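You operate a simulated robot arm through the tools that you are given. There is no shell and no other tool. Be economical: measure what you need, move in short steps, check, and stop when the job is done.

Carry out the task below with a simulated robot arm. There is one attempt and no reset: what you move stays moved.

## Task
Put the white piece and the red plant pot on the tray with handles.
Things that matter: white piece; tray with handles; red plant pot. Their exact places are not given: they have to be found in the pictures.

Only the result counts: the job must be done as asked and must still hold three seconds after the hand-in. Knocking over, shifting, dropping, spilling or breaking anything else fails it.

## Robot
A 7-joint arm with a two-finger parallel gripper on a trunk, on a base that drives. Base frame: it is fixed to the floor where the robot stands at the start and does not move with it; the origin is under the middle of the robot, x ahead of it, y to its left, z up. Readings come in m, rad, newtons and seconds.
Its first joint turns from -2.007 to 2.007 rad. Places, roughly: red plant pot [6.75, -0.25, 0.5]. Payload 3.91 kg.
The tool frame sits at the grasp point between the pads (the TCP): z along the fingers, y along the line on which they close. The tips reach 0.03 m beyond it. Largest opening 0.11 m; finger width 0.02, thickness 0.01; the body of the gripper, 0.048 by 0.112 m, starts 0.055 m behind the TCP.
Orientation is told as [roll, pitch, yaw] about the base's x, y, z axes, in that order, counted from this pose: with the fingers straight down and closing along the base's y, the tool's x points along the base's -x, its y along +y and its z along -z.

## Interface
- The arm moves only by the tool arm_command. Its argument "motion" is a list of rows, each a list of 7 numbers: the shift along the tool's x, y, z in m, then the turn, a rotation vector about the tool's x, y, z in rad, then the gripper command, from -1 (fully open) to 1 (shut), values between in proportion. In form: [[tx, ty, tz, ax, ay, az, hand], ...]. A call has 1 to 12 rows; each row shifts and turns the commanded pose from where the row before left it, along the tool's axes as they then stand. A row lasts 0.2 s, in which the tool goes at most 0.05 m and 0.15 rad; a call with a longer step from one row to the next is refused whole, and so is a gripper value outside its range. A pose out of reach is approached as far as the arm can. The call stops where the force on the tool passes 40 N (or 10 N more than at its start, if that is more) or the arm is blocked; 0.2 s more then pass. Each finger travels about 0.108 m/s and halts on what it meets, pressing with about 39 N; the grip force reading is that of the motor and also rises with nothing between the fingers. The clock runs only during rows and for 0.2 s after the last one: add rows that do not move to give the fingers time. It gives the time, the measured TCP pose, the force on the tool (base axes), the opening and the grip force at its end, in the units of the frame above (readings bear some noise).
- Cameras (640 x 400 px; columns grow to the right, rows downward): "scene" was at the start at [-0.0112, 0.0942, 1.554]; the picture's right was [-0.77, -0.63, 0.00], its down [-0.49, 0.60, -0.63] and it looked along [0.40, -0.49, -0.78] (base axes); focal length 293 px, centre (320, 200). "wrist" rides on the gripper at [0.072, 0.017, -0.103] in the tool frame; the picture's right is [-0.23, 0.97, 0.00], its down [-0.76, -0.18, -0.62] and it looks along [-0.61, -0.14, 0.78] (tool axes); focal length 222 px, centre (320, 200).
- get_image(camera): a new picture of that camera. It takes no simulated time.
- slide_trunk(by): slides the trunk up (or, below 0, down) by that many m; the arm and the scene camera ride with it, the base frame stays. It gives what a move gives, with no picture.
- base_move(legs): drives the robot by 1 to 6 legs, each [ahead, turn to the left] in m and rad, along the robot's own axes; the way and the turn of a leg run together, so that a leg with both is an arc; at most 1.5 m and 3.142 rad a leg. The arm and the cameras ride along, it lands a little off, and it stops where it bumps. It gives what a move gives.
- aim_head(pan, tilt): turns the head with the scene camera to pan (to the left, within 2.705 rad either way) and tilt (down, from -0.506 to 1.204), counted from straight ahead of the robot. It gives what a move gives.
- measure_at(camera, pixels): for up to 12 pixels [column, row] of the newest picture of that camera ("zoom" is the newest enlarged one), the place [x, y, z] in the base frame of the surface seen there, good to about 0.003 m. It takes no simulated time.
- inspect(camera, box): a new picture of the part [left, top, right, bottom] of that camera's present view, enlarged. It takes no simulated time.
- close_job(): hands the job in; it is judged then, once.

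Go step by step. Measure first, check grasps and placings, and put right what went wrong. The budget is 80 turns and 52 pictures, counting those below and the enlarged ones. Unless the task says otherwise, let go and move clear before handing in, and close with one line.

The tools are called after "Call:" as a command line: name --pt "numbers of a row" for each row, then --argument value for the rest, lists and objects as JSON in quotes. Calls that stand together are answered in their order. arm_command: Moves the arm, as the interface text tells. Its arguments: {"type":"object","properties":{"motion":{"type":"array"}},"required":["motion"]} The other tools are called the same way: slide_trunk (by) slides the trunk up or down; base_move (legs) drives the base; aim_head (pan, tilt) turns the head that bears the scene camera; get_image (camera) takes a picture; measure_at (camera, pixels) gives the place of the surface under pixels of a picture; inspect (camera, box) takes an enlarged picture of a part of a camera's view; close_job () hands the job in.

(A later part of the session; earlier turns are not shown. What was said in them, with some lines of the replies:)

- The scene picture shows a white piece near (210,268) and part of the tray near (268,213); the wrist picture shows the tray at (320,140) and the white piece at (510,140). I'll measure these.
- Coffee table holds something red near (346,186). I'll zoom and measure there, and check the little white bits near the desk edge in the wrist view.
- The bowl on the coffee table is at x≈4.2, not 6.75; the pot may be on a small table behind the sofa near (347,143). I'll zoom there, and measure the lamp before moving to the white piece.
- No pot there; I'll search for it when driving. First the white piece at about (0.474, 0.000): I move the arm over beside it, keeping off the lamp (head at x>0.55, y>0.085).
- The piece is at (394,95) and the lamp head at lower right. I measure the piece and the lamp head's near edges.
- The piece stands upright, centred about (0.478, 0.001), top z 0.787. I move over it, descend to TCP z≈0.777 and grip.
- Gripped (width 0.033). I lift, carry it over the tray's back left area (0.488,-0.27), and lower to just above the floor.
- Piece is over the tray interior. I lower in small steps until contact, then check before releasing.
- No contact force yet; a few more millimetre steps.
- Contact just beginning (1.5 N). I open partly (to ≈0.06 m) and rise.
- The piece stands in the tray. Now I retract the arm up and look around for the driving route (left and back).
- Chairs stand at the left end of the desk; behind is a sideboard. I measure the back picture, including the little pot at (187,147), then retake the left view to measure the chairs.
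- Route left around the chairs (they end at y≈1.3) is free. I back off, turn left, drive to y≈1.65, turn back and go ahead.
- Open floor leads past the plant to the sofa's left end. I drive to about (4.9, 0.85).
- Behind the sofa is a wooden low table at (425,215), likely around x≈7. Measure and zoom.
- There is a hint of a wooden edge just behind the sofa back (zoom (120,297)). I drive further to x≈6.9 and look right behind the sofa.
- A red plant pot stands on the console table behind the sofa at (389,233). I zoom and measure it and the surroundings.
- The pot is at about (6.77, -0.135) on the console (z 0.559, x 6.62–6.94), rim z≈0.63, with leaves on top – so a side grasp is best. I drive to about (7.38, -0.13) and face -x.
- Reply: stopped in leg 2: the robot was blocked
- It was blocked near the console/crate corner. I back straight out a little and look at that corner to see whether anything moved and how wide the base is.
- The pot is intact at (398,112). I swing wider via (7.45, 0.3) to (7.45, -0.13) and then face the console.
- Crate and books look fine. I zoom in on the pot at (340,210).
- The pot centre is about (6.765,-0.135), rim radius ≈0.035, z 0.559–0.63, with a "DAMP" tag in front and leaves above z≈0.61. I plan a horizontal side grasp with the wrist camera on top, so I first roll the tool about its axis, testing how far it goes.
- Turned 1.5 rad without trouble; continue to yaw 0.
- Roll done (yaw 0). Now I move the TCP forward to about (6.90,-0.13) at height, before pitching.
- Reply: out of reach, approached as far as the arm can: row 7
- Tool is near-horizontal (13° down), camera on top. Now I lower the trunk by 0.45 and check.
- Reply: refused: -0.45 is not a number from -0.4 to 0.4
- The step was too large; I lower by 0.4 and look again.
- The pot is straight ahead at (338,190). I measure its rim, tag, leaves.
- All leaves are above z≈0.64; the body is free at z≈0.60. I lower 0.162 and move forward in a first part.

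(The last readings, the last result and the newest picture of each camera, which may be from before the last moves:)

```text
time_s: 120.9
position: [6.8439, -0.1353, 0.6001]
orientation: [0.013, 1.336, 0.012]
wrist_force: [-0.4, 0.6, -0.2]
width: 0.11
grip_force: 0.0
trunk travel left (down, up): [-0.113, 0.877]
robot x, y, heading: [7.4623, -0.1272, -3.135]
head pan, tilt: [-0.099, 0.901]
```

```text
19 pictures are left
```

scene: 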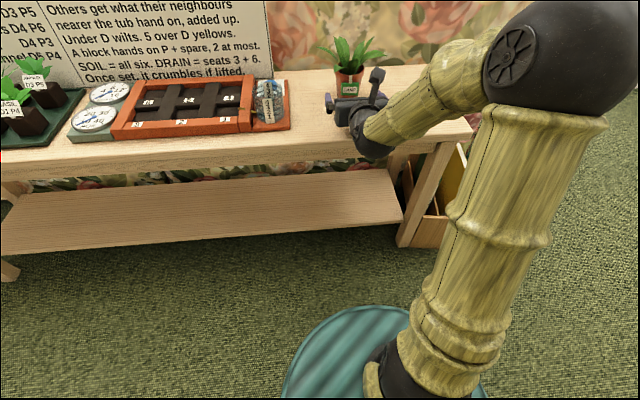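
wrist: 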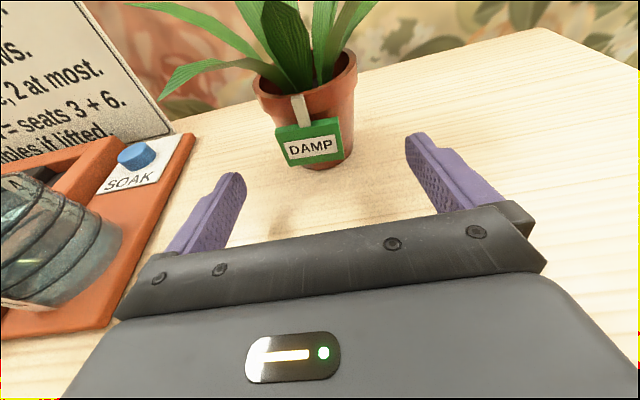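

Pot centred between the fingers; I advance 0.07 m in slow steps to straddle it.

Call:
arm_command --pt "0.0046 0 0.0195 0 0 0 -1" --pt "0.0046 0 0.0195 0 0 0 -1" --pt "0.0046 0 0.0195 0 0 0 -1" --pt "0.0025 0 0.0107 0 0 0 -1" --pt "0 0 0 0 0 0 -1"

Call:
get_image --camera "wrist"

```text
time_s: 122.1
position: [6.7734, -0.133, 0.599]
orientation: [0.012, 1.339, 0.01]
wrist_force: [-0.9, 0.1, -0.8]
width: 0.1098
grip_force: 0.0
trunk travel left (down, up): [-0.113, 0.877]
robot x, y, heading: [7.4605, -0.129, -3.134]
head pan, tilt: [-0.099, 0.901]
```

```text
18 pictures are left
```

wrist: 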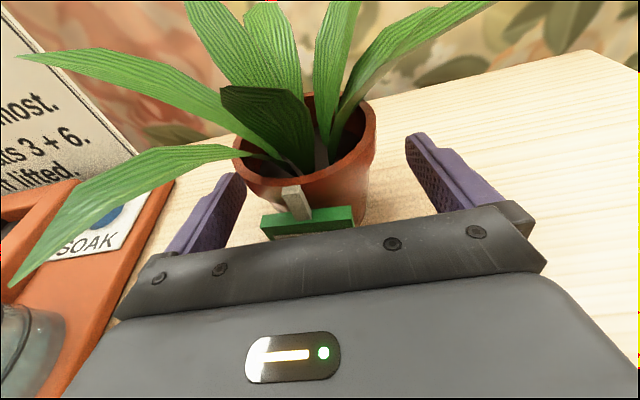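

The pot sits slightly left of the finger midline. I measure the rim edges and finger tips.

Call:
measure_at --camera "wrist" --pixels '[[372, 145], [366, 175], [240, 165], [250, 178], [300, 175], [415, 160], [235, 195], [340, 215], [355, 190]]'

```text
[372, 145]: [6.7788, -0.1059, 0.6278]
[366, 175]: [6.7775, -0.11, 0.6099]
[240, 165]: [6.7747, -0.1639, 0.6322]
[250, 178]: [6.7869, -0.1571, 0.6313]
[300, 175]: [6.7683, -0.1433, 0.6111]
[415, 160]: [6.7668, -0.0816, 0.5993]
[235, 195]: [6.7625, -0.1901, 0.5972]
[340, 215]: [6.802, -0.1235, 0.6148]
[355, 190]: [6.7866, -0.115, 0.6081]
```

Rim mid y≈-0.135 equals the finger midline. I close.

Call:
arm_command --pt "0 0 0 0 0 0 0" --pt "0 0 0 0 0 0 1" --pt "0 0 0 0 0 0 1" --pt "0 0 0 0 0 0 1" --pt "0 0 0 0 0 0 1"

Call:
get_image --camera "wrist"

```text
time_s: 123.3
position: [6.7712, -0.1343, 0.5994]
orientation: [0.013, 1.336, 0.011]
wrist_force: [-0.5, -2.0, 0.7]
width: 0.0661
grip_force: 38.7
trunk travel left (down, up): [-0.113, 0.877]
robot x, y, heading: [7.4621, -0.1289, -3.133]
head pan, tilt: [-0.099, 0.901]
```

```text
17 pictures are left
```

wrist: 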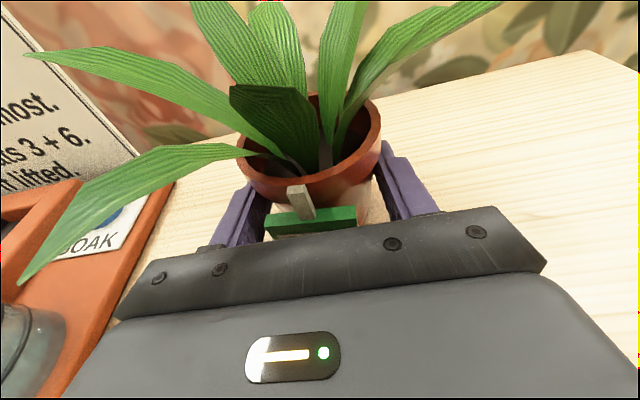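

Gripped at 0.066 m. I lift with the trunk by 0.12 and check.

Call:
slide_trunk --by 0.12

Call:
get_image --camera "wrist"

```text
time_s: 124.8
position: [6.7735, -0.1345, 0.7191]
orientation: [0.01, 1.335, 0.011]
wrist_force: [0.4, 0.2, -2.1]
width: 0.0662
grip_force: 39.2
trunk travel left (down, up): [-0.233, 0.757]
robot x, y, heading: [7.4609, -0.1261, -3.134]
head pan, tilt: [-0.099, 0.901]
```

```text
16 pictures are left
```

wrist: 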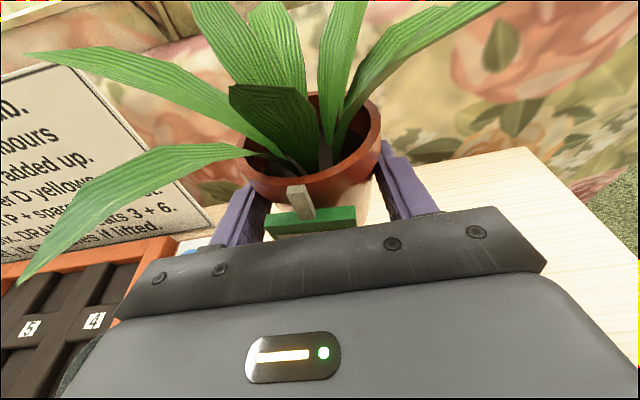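

Held firmly. I raise the trunk 0.4 more and retract the pot somewhat for driving.

Call:
slide_trunk --by 0.4

Call:
arm_command --pt "-0.0046 0 -0.0195 0 0 0 1" --pt "-0.0046 0 -0.0195 0 0 0 1" --pt "-0.0046 0 -0.0195 0 0 0 1" --pt "-0.0046 0 -0.0195 0 0 0 1" --pt "-0.0046 0 -0.0195 0 0 0 1" --pt "-0.0046 0 -0.0195 0 0 0 1" --pt "-0.0046 0 -0.0195 0 0 0 1" --pt "0 0 0 0 0 0 1"

Call:
base_move --legs '[[0, -1.571], [0.98, 0], [0, 1.571]]'

Call:
aim_head --pan 0.0 --tilt 0.4

Call:
get_image --camera "scene"

```text
time_s: 128.7
position: [6.7736, -0.1325, 1.1199]
orientation: [0.009, 1.336, 0.011]
wrist_force: [-0.3, -0.5, -1.8]
width: 0.0659
grip_force: 38.5
trunk travel left (down, up): [-0.633, 0.357]
robot x, y, heading: [7.4612, -0.1258, -3.136]
head pan, tilt: [-0.099, 0.901]
```

```text
time_s: 130.5
position: [6.9129, -0.1347, 1.1212]
orientation: [0.011, 1.339, 0.011]
wrist_force: [0.3, 0.0, -2.8]
width: 0.0661
grip_force: 39.2
trunk travel left (down, up): [-0.633, 0.357]
robot x, y, heading: [7.46, -0.1276, -3.137]
head pan, tilt: [-0.099, 0.901]
```

```text
time_s: 143.3
position: [6.9351, 0.8579, 1.1211]
orientation: [0.011, 1.337, -0.015]
wrist_force: [-0.1, 0.1, -2.2]
width: 0.0656
grip_force: 38.8
trunk travel left (down, up): [-0.633, 0.357]
robot x, y, heading: [7.4829, 0.8498, 3.121]
head pan, tilt: [-0.099, 0.901]
```

```text
time_s: 144.2
position: [6.9361, 0.8574, 1.1208]
orientation: [0.011, 1.337, -0.018]
wrist_force: [0.2, -0.9, -1.6]
width: 0.0656
grip_force: 39.1
trunk travel left (down, up): [-0.633, 0.357]
robot x, y, heading: [7.4868, 0.8488, 3.122]
head pan, tilt: [0.0, 0.4]
```

```text
15 pictures are left
```

scene: 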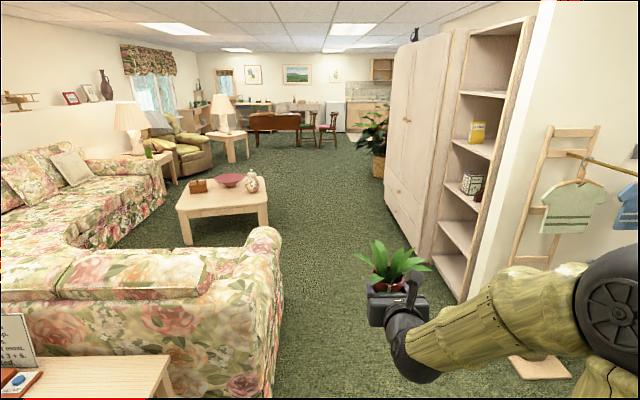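

Pot is held well. The elbow sticks out to the right; I check corridor clearance to the cabinet.

Call:
measure_at --camera "scene" --pixels '[[460, 299], [470, 300], [385, 190], [420, 250], [570, 250], [275, 330], [277, 240], [635, 260], [267, 223], [530, 372], [500, 100], [378, 178]]'

```text
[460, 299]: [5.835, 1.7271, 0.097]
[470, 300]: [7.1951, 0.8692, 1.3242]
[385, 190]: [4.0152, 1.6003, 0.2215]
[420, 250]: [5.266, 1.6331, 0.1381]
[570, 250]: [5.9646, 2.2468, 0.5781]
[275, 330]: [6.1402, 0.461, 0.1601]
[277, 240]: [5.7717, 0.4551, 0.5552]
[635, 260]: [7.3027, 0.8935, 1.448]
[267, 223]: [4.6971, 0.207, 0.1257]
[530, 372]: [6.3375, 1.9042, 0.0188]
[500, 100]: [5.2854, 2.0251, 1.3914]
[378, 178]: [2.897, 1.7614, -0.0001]
```

Corridor is wide (y 0.46 to 1.6). I drive ahead 4.5 m.

Call:
base_move --legs '[[0, 0.02], [1.5, 0], [1.5, 0], [1.5, 0]]'

```text
time_s: 166.2
position: [2.4068, 0.9881, 1.1203]
orientation: [0.01, 1.336, -0.039]
wrist_force: [0.7, -0.6, -2.6]
width: 0.0652
grip_force: 38.9
trunk travel left (down, up): [-0.633, 0.357]
robot x, y, heading: [2.9561, 0.9696, 3.101]
head pan, tilt: [0.0, 0.4]
```

Robot is at (2.96, 0.97). I steer away from the plant to (1.93,0.75), then to (0.9,1.7).

Call:
base_move --legs '[[0, 0.25], [1.05, 0]]'

```text
time_s: 172.4
position: [1.3995, 0.63, 1.1202]
orientation: [0.011, 1.336, 0.222]
wrist_force: [-0.2, 0.2, -2.8]
width: 0.0649
grip_force: 39.0
trunk travel left (down, up): [-0.633, 0.357]
robot x, y, heading: [1.9374, 0.7512, -2.926]
head pan, tilt: [0.0, 0.4]
```

On course. Next to (0.9,1.7), west to (-0.3,1.7), turn to face -y.

Call:
base_move --legs '[[0, -0.96], [1.4, 0], [0, 0.745], [1.2, 0], [0, 1.571]]'

```text
time_s: 193.1
position: [-0.2828, 1.1052, 1.1203]
orientation: [0.016, 1.335, 1.574]
wrist_force: [0.2, 0.8, -2.0]
width: 0.0641
grip_force: 38.8
trunk travel left (down, up): [-0.633, 0.357]
robot x, y, heading: [-0.2843, 1.6532, -1.579]
head pan, tilt: [0.0, 0.4]
```

Grip width creeps slightly (0.066→0.064); I check the pot in the hand.

Call:
get_image --camera "wrist"

```text
14 pictures are left
```

wrist: 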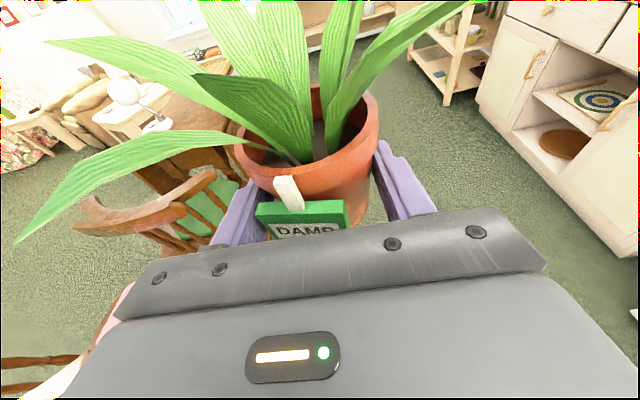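

The pot creeps very slightly but is secure. I continue down to y≈-0.42 and turn toward the desk.

Call:
base_move --legs '[[0, 0.0], [1.04, 0], [1.04, 0], [0, 1.571]]'

Call:
aim_head --pan 0.0 --tilt 0.9

Call:
get_image --camera "scene"

```text
time_s: 207.6
position: [0.2354, -0.4258, 1.122]
orientation: [0.01, 1.341, -3.141]
wrist_force: [0.1, -0.1, -2.5]
width: 0.0641
grip_force: 39.2
trunk travel left (down, up): [-0.633, 0.357]
robot x, y, heading: [-0.3086, -0.4243, 0.003]
head pan, tilt: [0.0, 0.4]
```

```text
time_s: 208.5
position: [0.2351, -0.4254, 1.1225]
orientation: [0.007, 1.341, -3.142]
wrist_force: [0.7, -0.8, -1.6]
width: 0.064
grip_force: 38.8
trunk travel left (down, up): [-0.633, 0.357]
robot x, y, heading: [-0.3082, -0.4291, 0.002]
head pan, tilt: [0.0, 0.901]
```

```text
13 pictures are left
```

scene: 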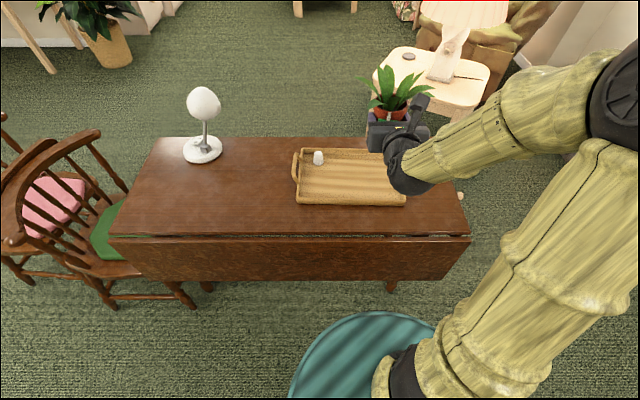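

I'm facing the desk; the piece (318,157) is still upright in the tray. I measure the tray once more.

Call:
measure_at --camera "scene" --pixels '[[345, 203], [345, 192], [345, 180], [375, 180], [375, 165], [318, 155], [318, 164], [300, 198], [390, 192], [345, 150], [360, 235]]'

Call:
get_image --camera "wrist"

```text
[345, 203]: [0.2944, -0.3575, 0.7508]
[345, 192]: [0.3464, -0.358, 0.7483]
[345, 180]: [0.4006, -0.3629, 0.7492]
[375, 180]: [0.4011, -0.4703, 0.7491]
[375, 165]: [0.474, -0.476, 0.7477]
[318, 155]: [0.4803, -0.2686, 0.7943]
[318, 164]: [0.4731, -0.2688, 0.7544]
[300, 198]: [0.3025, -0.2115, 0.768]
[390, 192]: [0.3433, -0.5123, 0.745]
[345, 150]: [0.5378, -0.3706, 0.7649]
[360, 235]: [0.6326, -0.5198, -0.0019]
```

```text
12 pictures are left
```

wrist: 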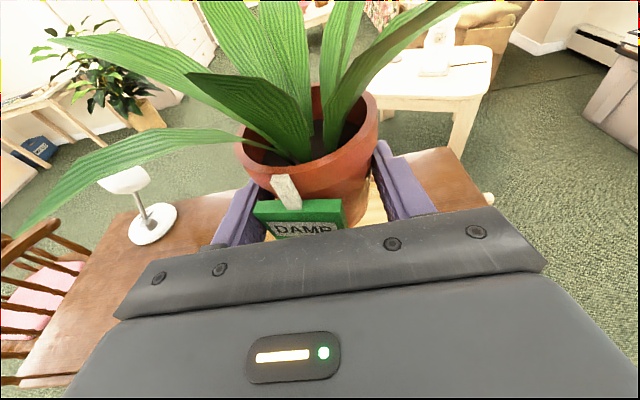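

I measure the rim now to see how far the pot crept relative to the TCP.

Call:
measure_at --camera "wrist" --pixels '[[262, 183], [325, 190], [374, 115], [372, 140], [240, 155], [320, 90], [290, 215], [320, 220], [355, 200]]'

Call:
inspect --camera "wrist" --box '[216, 80, 408, 200]'

```text
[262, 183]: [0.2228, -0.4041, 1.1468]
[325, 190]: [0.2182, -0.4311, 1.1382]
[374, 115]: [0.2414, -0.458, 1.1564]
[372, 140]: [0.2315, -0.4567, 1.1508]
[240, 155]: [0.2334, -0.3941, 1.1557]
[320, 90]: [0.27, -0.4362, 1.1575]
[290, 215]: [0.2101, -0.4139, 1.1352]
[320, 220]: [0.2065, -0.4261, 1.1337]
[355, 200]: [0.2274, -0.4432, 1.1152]
```

```text
3.33 times, centred on (312, 140) of wrist
```

zoom: 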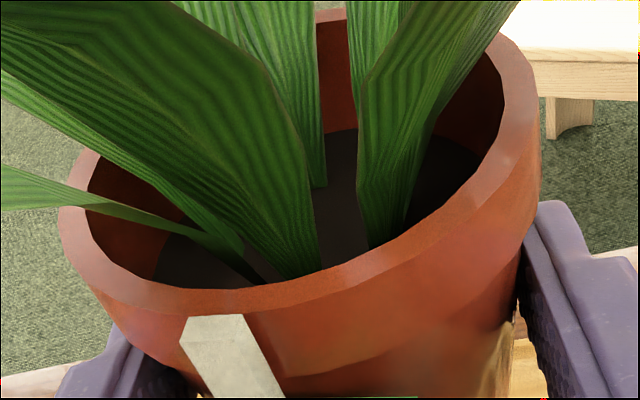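

Call:
measure_at --camera "zoom" --pixels '[[280, 290], [350, 272], [160, 302], [90, 262], [75, 210], [510, 100], [525, 110], [500, 170], [332, 17], [430, 240]]'

```text
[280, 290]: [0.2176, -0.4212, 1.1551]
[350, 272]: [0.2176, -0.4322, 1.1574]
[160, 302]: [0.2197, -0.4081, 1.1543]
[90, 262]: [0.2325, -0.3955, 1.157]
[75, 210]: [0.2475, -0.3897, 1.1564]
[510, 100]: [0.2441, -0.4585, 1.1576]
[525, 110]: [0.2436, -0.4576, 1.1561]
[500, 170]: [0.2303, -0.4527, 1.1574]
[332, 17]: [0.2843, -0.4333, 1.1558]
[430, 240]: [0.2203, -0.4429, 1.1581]
```

The rim is level, 0.0345 above the TCP, pot centre 16 mm ahead of TCP. I extend 0.134 m to put the pot over (0.385,-0.424), then lower the trunk 0.28.

Call:
arm_command --pt "0.0046 0 0.0195 0 0 0 1" --pt "0.0046 0 0.0195 0 0 0 1" --pt "0.0046 0 0.0195 0 0 0 1" --pt "0.0046 0 0.0195 0 0 0 1" --pt "0.0046 0 0.0195 0 0 0 1" --pt "0.0046 0 0.0195 0 0 0 1" --pt "0.0032 0 0.0135 0 0 0 1" --pt "0 0 0 0 0 0 1"

Call:
slide_trunk --by -0.28

Call:
get_image --camera "scene"

Call:
get_image --camera "wrist"

```text
time_s: 210.3
position: [0.3691, -0.4262, 1.1233]
orientation: [0.006, 1.34, 3.142]
wrist_force: [1.0, 0.2, -1.6]
width: 0.0641
grip_force: 39.1
trunk travel left (down, up): [-0.633, 0.357]
robot x, y, heading: [-0.3069, -0.4275, 0.001]
head pan, tilt: [0.0, 0.901]
```

```text
time_s: 213.1
position: [0.3673, -0.4256, 0.8439]
orientation: [0.007, 1.34, -3.142]
wrist_force: [0.5, 0.6, -2.0]
width: 0.0639
grip_force: 38.5
trunk travel left (down, up): [-0.353, 0.637]
robot x, y, heading: [-0.3099, -0.4264, 0.003]
head pan, tilt: [0.0, 0.901]
```

```text
10 pictures are left
```

scene: 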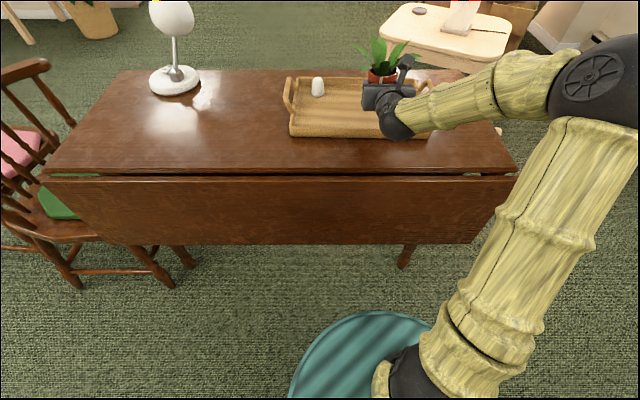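

```text
9 pictures are left
```

wrist: 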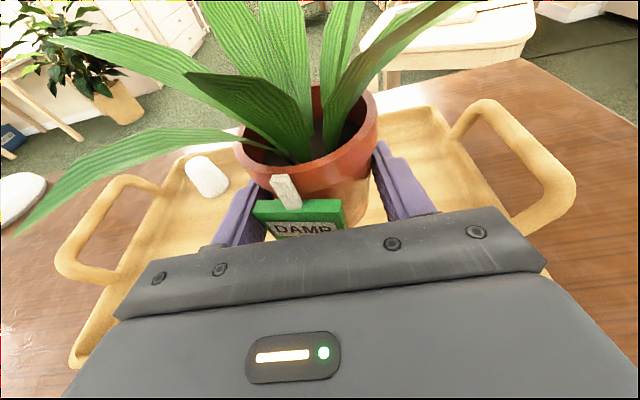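

The tray handles rise to about z 0.81 and the forearm passes near the right handle. I measure forearm and handle positions before lowering.

Call:
measure_at --camera "scene" --pixels '[[425, 84], [418, 90], [395, 125], [410, 130], [430, 125], [460, 118], [500, 110], [400, 110], [435, 100], [480, 90], [420, 135]]'

Call:
measure_at --camera "wrist" --pixels '[[490, 105], [545, 155], [565, 190], [530, 225], [440, 150], [500, 200], [205, 180], [225, 190], [90, 340], [420, 120]]'

```text
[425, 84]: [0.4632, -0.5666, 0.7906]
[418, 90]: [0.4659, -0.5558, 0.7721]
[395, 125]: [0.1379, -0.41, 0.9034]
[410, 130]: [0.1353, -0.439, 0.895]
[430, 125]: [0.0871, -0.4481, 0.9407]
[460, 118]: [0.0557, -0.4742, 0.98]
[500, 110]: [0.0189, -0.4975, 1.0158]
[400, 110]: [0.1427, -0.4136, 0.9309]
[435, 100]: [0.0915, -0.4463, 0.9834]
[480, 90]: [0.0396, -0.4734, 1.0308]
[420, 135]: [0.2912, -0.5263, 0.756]
```

```text
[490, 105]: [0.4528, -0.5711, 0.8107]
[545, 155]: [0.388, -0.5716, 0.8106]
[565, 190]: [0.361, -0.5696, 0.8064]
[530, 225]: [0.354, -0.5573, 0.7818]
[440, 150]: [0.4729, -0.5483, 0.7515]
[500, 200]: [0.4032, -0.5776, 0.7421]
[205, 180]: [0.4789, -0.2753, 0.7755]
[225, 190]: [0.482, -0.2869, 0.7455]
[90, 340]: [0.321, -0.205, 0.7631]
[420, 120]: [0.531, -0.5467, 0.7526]
```

Forearm rises backward well clear of the handle. I lower 0.05 and then in millimetre steps until contact.

Call:
slide_trunk --by -0.05

Call:
arm_command --pt "-0.003 0 0.0007 0 0 0 1" --pt "-0.002 0 0.0005 0 0 0 1" --pt "-0.001 0 0.0002 0 0 0 1"

```text
time_s: 214.0
position: [0.3684, -0.4262, 0.8007]
orientation: [0.017, 1.354, -3.134]
wrist_force: [9.3, -1.6, 39.2]
width: 0.0638
grip_force: 39.3
trunk travel left (down, up): [-0.303, 0.687]
robot x, y, heading: [-0.3118, -0.4264, -0.0]
head pan, tilt: [0.0, 0.901]
```

```text
time_s: 214.4
position: [0.37, -0.4248, 0.801]
orientation: [0.025, 1.363, -3.13]
wrist_force: [-2.8, 0.2, 19.2]
width: 0.0641
grip_force: 38.5
trunk travel left (down, up): [-0.303, 0.687]
robot x, y, heading: [-0.3124, -0.4232, 0.001]
head pan, tilt: [0.0, 0.901]
stopped in row 1: the force on the tool passed its limit (the readings are from after the stop); the commanded pose is now the measured one
```

Contact came early at z 0.801 with 39 N: something touches. I look before doing anything.

Call:
get_image --camera "wrist"

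Call:
inspect --camera "scene" --box '[280, 20, 472, 140]'

```text
8 pictures are left
```

wrist: 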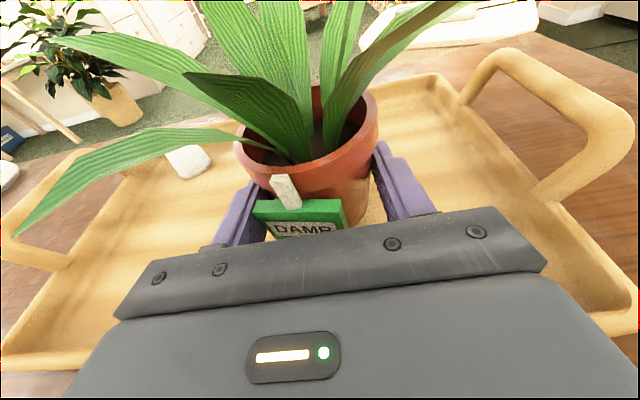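

```text
3.33 times, centred on (376, 80) of scene
```

zoom: 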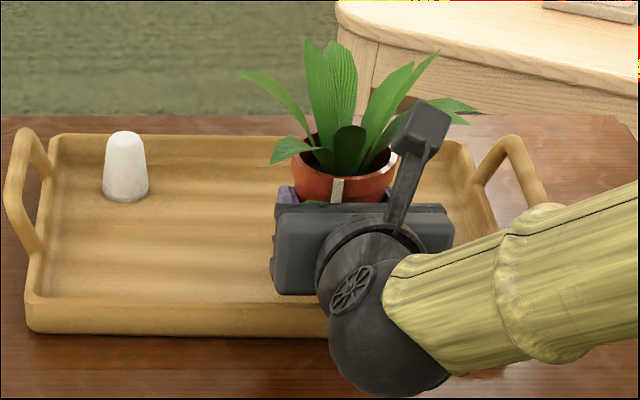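

I measure the pot rim and the tray beside it for the current gap.

Call:
measure_at --camera "wrist" --pixels '[[306, 166], [374, 115], [318, 86], [243, 150], [362, 205], [358, 218], [372, 215], [400, 110], [500, 205], [60, 355], [590, 330], [440, 80]]'

Call:
measure_at --camera "zoom" --pixels '[[150, 300], [150, 315], [300, 300], [250, 250], [290, 280], [330, 290], [380, 370], [420, 220], [125, 135], [125, 198], [260, 310]]'

```text
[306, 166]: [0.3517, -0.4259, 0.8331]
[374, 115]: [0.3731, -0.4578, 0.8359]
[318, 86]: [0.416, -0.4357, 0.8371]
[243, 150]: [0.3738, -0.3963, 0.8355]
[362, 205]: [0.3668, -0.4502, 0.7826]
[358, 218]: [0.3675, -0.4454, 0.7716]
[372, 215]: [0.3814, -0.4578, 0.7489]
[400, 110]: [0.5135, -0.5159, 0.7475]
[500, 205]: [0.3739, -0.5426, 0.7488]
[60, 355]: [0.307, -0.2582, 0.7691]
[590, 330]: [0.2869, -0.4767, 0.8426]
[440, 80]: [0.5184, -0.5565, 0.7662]
```

```text
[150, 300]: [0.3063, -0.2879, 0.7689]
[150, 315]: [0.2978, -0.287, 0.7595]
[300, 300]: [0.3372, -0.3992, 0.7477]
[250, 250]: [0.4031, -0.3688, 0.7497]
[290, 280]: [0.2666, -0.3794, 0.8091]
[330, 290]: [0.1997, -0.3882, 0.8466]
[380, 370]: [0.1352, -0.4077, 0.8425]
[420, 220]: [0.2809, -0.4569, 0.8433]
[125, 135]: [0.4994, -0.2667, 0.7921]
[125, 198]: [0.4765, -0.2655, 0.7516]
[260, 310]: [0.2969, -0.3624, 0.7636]
```

The pot rim is still 0.0345 above the TCP, so by eye the pot's bottom should be ~1.4 cm above the floor, yet contact is felt. I raise 3 cm, recheck the force, shift 5 cm toward the tray's middle, and lower gently with the arm.

Call:
slide_trunk --by 0.03

Call:
arm_command --pt "0 -0.025 0 0 0 0 1" --pt "0 -0.025 0 0 0 0 1" --pt "0 0 0 0 0 0 1"

Call:
get_image --camera "wrist"

```text
time_s: 215.1
position: [0.3692, -0.4253, 0.8276]
orientation: [0.019, 1.355, -3.135]
wrist_force: [1.3, -0.8, -2.9]
width: 0.064
grip_force: 39.5
trunk travel left (down, up): [-0.333, 0.657]
robot x, y, heading: [-0.3084, -0.4266, -0.001]
head pan, tilt: [0.0, 0.901]
```

```text
time_s: 215.9
position: [0.3701, -0.3768, 0.8262]
orientation: [0.016, 1.353, -3.134]
wrist_force: [0.0, -0.1, -2.3]
width: 0.064
grip_force: 39.1
trunk travel left (down, up): [-0.333, 0.657]
robot x, y, heading: [-0.3117, -0.4282, 0.001]
head pan, tilt: [0.0, 0.901]
```

```text
6 pictures are left
```

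wrist: 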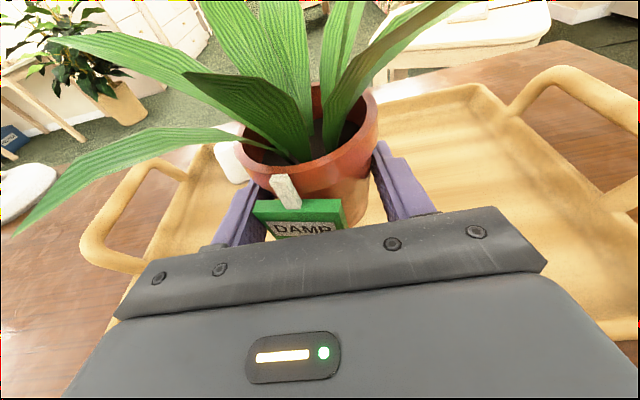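

Force returned to just the weight. Now lowering in small arm steps.

Call:
arm_command --pt "-0.0049 0 0.0011 0 0 0 1" --pt "-0.0049 0 0.0011 0 0 0 1" --pt "-0.0049 0 0.0011 0 0 0 1" --pt "-0.0029 0 0.0006 0 0 0 1"

Call:
arm_command --pt "-0.002 0 0.0004 0 0 0 1" --pt "-0.002 0 0.0004 0 0 0 1"

```text
time_s: 216.9
position: [0.3708, -0.3758, 0.81]
orientation: [0.019, 1.356, -3.134]
wrist_force: [-0.5, -0.3, -2.3]
width: 0.064
grip_force: 39.2
trunk travel left (down, up): [-0.333, 0.657]
robot x, y, heading: [-0.3114, -0.4262, 0.0]
head pan, tilt: [0.0, 0.901]
```

```text
time_s: 217.5
position: [0.3702, -0.3762, 0.8058]
orientation: [0.019, 1.354, -3.134]
wrist_force: [-0.4, 0.3, -3.1]
width: 0.0636
grip_force: 38.7
trunk travel left (down, up): [-0.333, 0.657]
robot x, y, heading: [-0.3101, -0.4283, -0.001]
head pan, tilt: [0.0, 0.901]
```

Call:
arm_command --pt "-0.002 0 0.0004 0 0 0 1" --pt "-0.002 0 0.0004 0 0 0 1"

Call:
arm_command --pt "-0.002 0 0.0004 0 0 0 1" --pt "-0.002 0 0.0004 0 0 0 1"

```text
time_s: 218.1
position: [0.3708, -0.376, 0.8006]
orientation: [0.018, 1.354, -3.135]
wrist_force: [-0.2, 0.8, -2.3]
width: 0.0638
grip_force: 38.8
trunk travel left (down, up): [-0.333, 0.657]
robot x, y, heading: [-0.3126, -0.4269, 0.003]
head pan, tilt: [0.0, 0.901]
```

```text
time_s: 218.7
position: [0.3702, -0.376, 0.8023]
orientation: [0.022, 1.361, -3.131]
wrist_force: [5.7, -1.3, 16.1]
width: 0.0637
grip_force: 39.1
trunk travel left (down, up): [-0.333, 0.657]
robot x, y, heading: [-0.3075, -0.4286, 0.0]
head pan, tilt: [0.0, 0.901]
```

Contact again at z≈0.801 and with the force normal to the gripper's underside – likely the near rim touching the underside. I raise slightly, move 4 cm forward so the rim is farther back on the tilted underside, and lower again.

Call:
arm_command --pt "0.008 0 -0.0017 0 0 0 1" --pt "0.0043 0 0.0195 0 0 0 1" --pt "0.0043 0 0.0195 0 0 0 1" --pt "0 0 0 0 0 0 1"

Call:
arm_command --pt "-0.003 0 0.0006 0 0 0 1" --pt "-0.002 0 0.0004 0 0 0 1"

```text
time_s: 219.7
position: [0.4085, -0.3766, 0.8051]
orientation: [0.019, 1.354, -3.132]
wrist_force: [-0.3, -1.1, -2.3]
width: 0.064
grip_force: 39.2
trunk travel left (down, up): [-0.333, 0.657]
robot x, y, heading: [-0.3075, -0.4281, -0.001]
head pan, tilt: [0.0, 0.901]
```

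```text
time_s: 220.3
position: [0.4101, -0.3759, 0.8001]
orientation: [0.018, 1.354, -3.132]
wrist_force: [0.2, 0.8, -2.2]
width: 0.0639
grip_force: 39.2
trunk travel left (down, up): [-0.333, 0.657]
robot x, y, heading: [-0.3089, -0.4247, 0.004]
head pan, tilt: [0.0, 0.901]
```

Call:
arm_command --pt "-0.0015 0 0.0003 0 0 0 1" --pt "-0.0015 0 0.0003 0 0 0 1"

Call:
arm_command --pt "-0.0015 0 0.0003 0 0 0 1" --pt "-0.0015 0 0.0003 0 0 0 1"

```text
time_s: 220.9
position: [0.4104, -0.3768, 0.7971]
orientation: [0.019, 1.354, -3.133]
wrist_force: [-0.1, -1.7, -3.3]
width: 0.0639
grip_force: 38.8
trunk travel left (down, up): [-0.333, 0.657]
robot x, y, heading: [-0.3097, -0.4242, 0.002]
head pan, tilt: [0.0, 0.901]
```

```text
time_s: 221.5
position: [0.4096, -0.3763, 0.7933]
orientation: [0.017, 1.354, -3.133]
wrist_force: [-0.3, -0.6, -3.4]
width: 0.0639
grip_force: 39.3
trunk travel left (down, up): [-0.333, 0.657]
robot x, y, heading: [-0.3088, -0.4297, -0.0]
head pan, tilt: [0.0, 0.901]
```

No contact now at 0.793, so it was the rim. Continue down toward 0.786.

Call:
arm_command --pt "-0.0015 0 0.0003 0 0 0 1" --pt "-0.0015 0 0.0003 0 0 0 1"

Call:
arm_command --pt "-0.0015 0 0.0003 0 0 0 1" --pt "-0.0015 0 0.0003 0 0 0 1"

```text
time_s: 222.1
position: [0.4104, -0.3762, 0.7906]
orientation: [0.016, 1.353, -3.135]
wrist_force: [-0.3, -0.3, -2.4]
width: 0.0638
grip_force: 39.1
trunk travel left (down, up): [-0.333, 0.657]
robot x, y, heading: [-0.3095, -0.4269, 0.002]
head pan, tilt: [0.0, 0.901]
```

```text
time_s: 222.7
position: [0.4099, -0.376, 0.7882]
orientation: [0.018, 1.356, -3.132]
wrist_force: [-0.5, 0.5, -2.5]
width: 0.0638
grip_force: 39.0
trunk travel left (down, up): [-0.333, 0.657]
robot x, y, heading: [-0.3111, -0.4286, -0.001]
head pan, tilt: [0.0, 0.901]
```

Call:
arm_command --pt "-0.001 0 0.0002 0 0 0 1" --pt "-0.001 0 0.0002 0 0 0 1"

Call:
arm_command --pt "-0.001 0 0.0002 0 0 0 1" --pt "0 0 0 0 0 0 1"

```text
time_s: 223.3
position: [0.4105, -0.3765, 0.7863]
orientation: [0.019, 1.353, -3.131]
wrist_force: [-0.2, -0.5, -2.8]
width: 0.064
grip_force: 39.0
trunk travel left (down, up): [-0.333, 0.657]
robot x, y, heading: [-0.3115, -0.4259, -0.002]
head pan, tilt: [0.0, 0.901]
```

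```text
time_s: 223.9
position: [0.4097, -0.3762, 0.7857]
orientation: [0.016, 1.356, -3.134]
wrist_force: [0.7, -0.7, 0.1]
width: 0.0638
grip_force: 38.9
trunk travel left (down, up): [-0.333, 0.657]
robot x, y, heading: [-0.3103, -0.428, -0.002]
head pan, tilt: [0.0, 0.901]
```

The weight is now on the tray (force ≈0). I open and back off along the tool axis.

Call:
arm_command --pt "0 0 0 0 0 0 0" --pt "0 0 0 0 0 0 -0.4" --pt "0 0 0 0 0 0 -1" --pt "0 0 0 0 0 0 -1" --pt "0 0 0 0 0 0 -1"

Call:
get_image --camera "wrist"

```text
time_s: 225.1
position: [0.4097, -0.3765, 0.785]
orientation: [0.018, 1.354, -3.133]
wrist_force: [0.2, -0.3, -0.7]
width: 0.11
grip_force: 0.0
trunk travel left (down, up): [-0.333, 0.657]
robot x, y, heading: [-0.3118, -0.4229, -0.004]
head pan, tilt: [0.0, 0.901]
```

```text
5 pictures are left
```

wrist: 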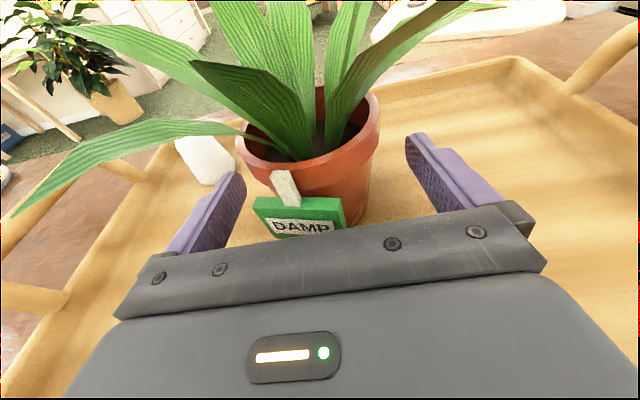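

Pot stands free between the open fingers. I back off slightly upward along the tool axis, clear of the rim.

Call:
arm_command --pt "0 0 -0.015 0 0 0 -1" --pt "0 0 -0.02 0 0 0 -1" --pt "0 0 -0.02 0 0 0 -1" --pt "0 0 -0.02 0 0 0 -1" --pt "0.005 0 -0.02 0 0 0 -1" --pt "0.005 0 -0.02 0 0 0 -1"

Call:
get_image --camera "wrist"

```text
time_s: 226.5
position: [0.2997, -0.3745, 0.8215]
orientation: [0.02, 1.355, -3.135]
wrist_force: [0.2, -0.3, -0.3]
width: 0.11
grip_force: 0.0
trunk travel left (down, up): [-0.333, 0.657]
robot x, y, heading: [-0.3106, -0.4337, 0.002]
head pan, tilt: [0.0, 0.901]
```

```text
4 pictures are left
```

wrist: 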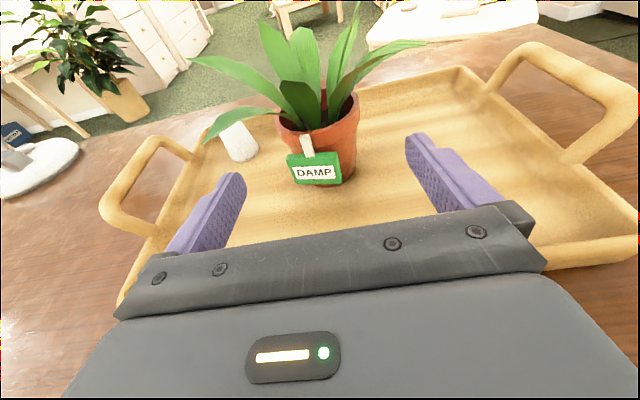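

Both stand in the tray. I raise the trunk to be clear and take a last look.

Call:
slide_trunk --by 0.3

Call:
get_image --camera "scene"

```text
time_s: 229.5
position: [0.2982, -0.375, 1.1201]
orientation: [0.018, 1.355, -3.132]
wrist_force: [-0.3, -0.8, -1.2]
width: 0.1098
grip_force: 0.0
trunk travel left (down, up): [-0.633, 0.357]
robot x, y, heading: [-0.3057, -0.4295, 0.0]
head pan, tilt: [0.0, 0.901]
```

```text
3 pictures are left
```

scene: 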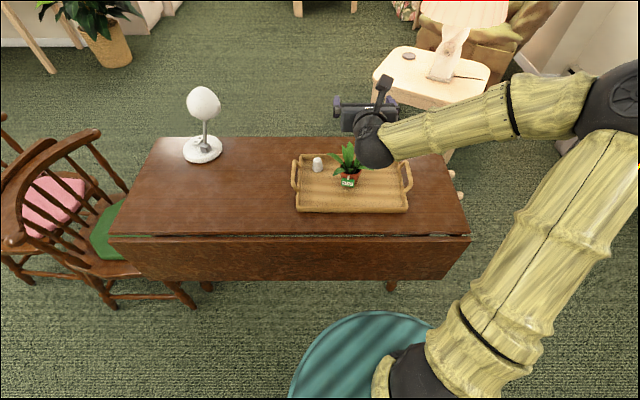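

The white piece (318,164) and the pot (348,175) both stand upright in the tray, and the arm is clear, so I hand in.

Call:
close_job

```text
The job is handed in.
```

The white piece and the red plant pot are both standing upright on the tray with handles, the arm is clear of them, and the job is handed in. Two things touched along the way: the base bumped something by the console and book crate, and the gripper pressed on the tray's near rim at up to about 39 N. Neither appeared to shift in the pictures taken afterwards.
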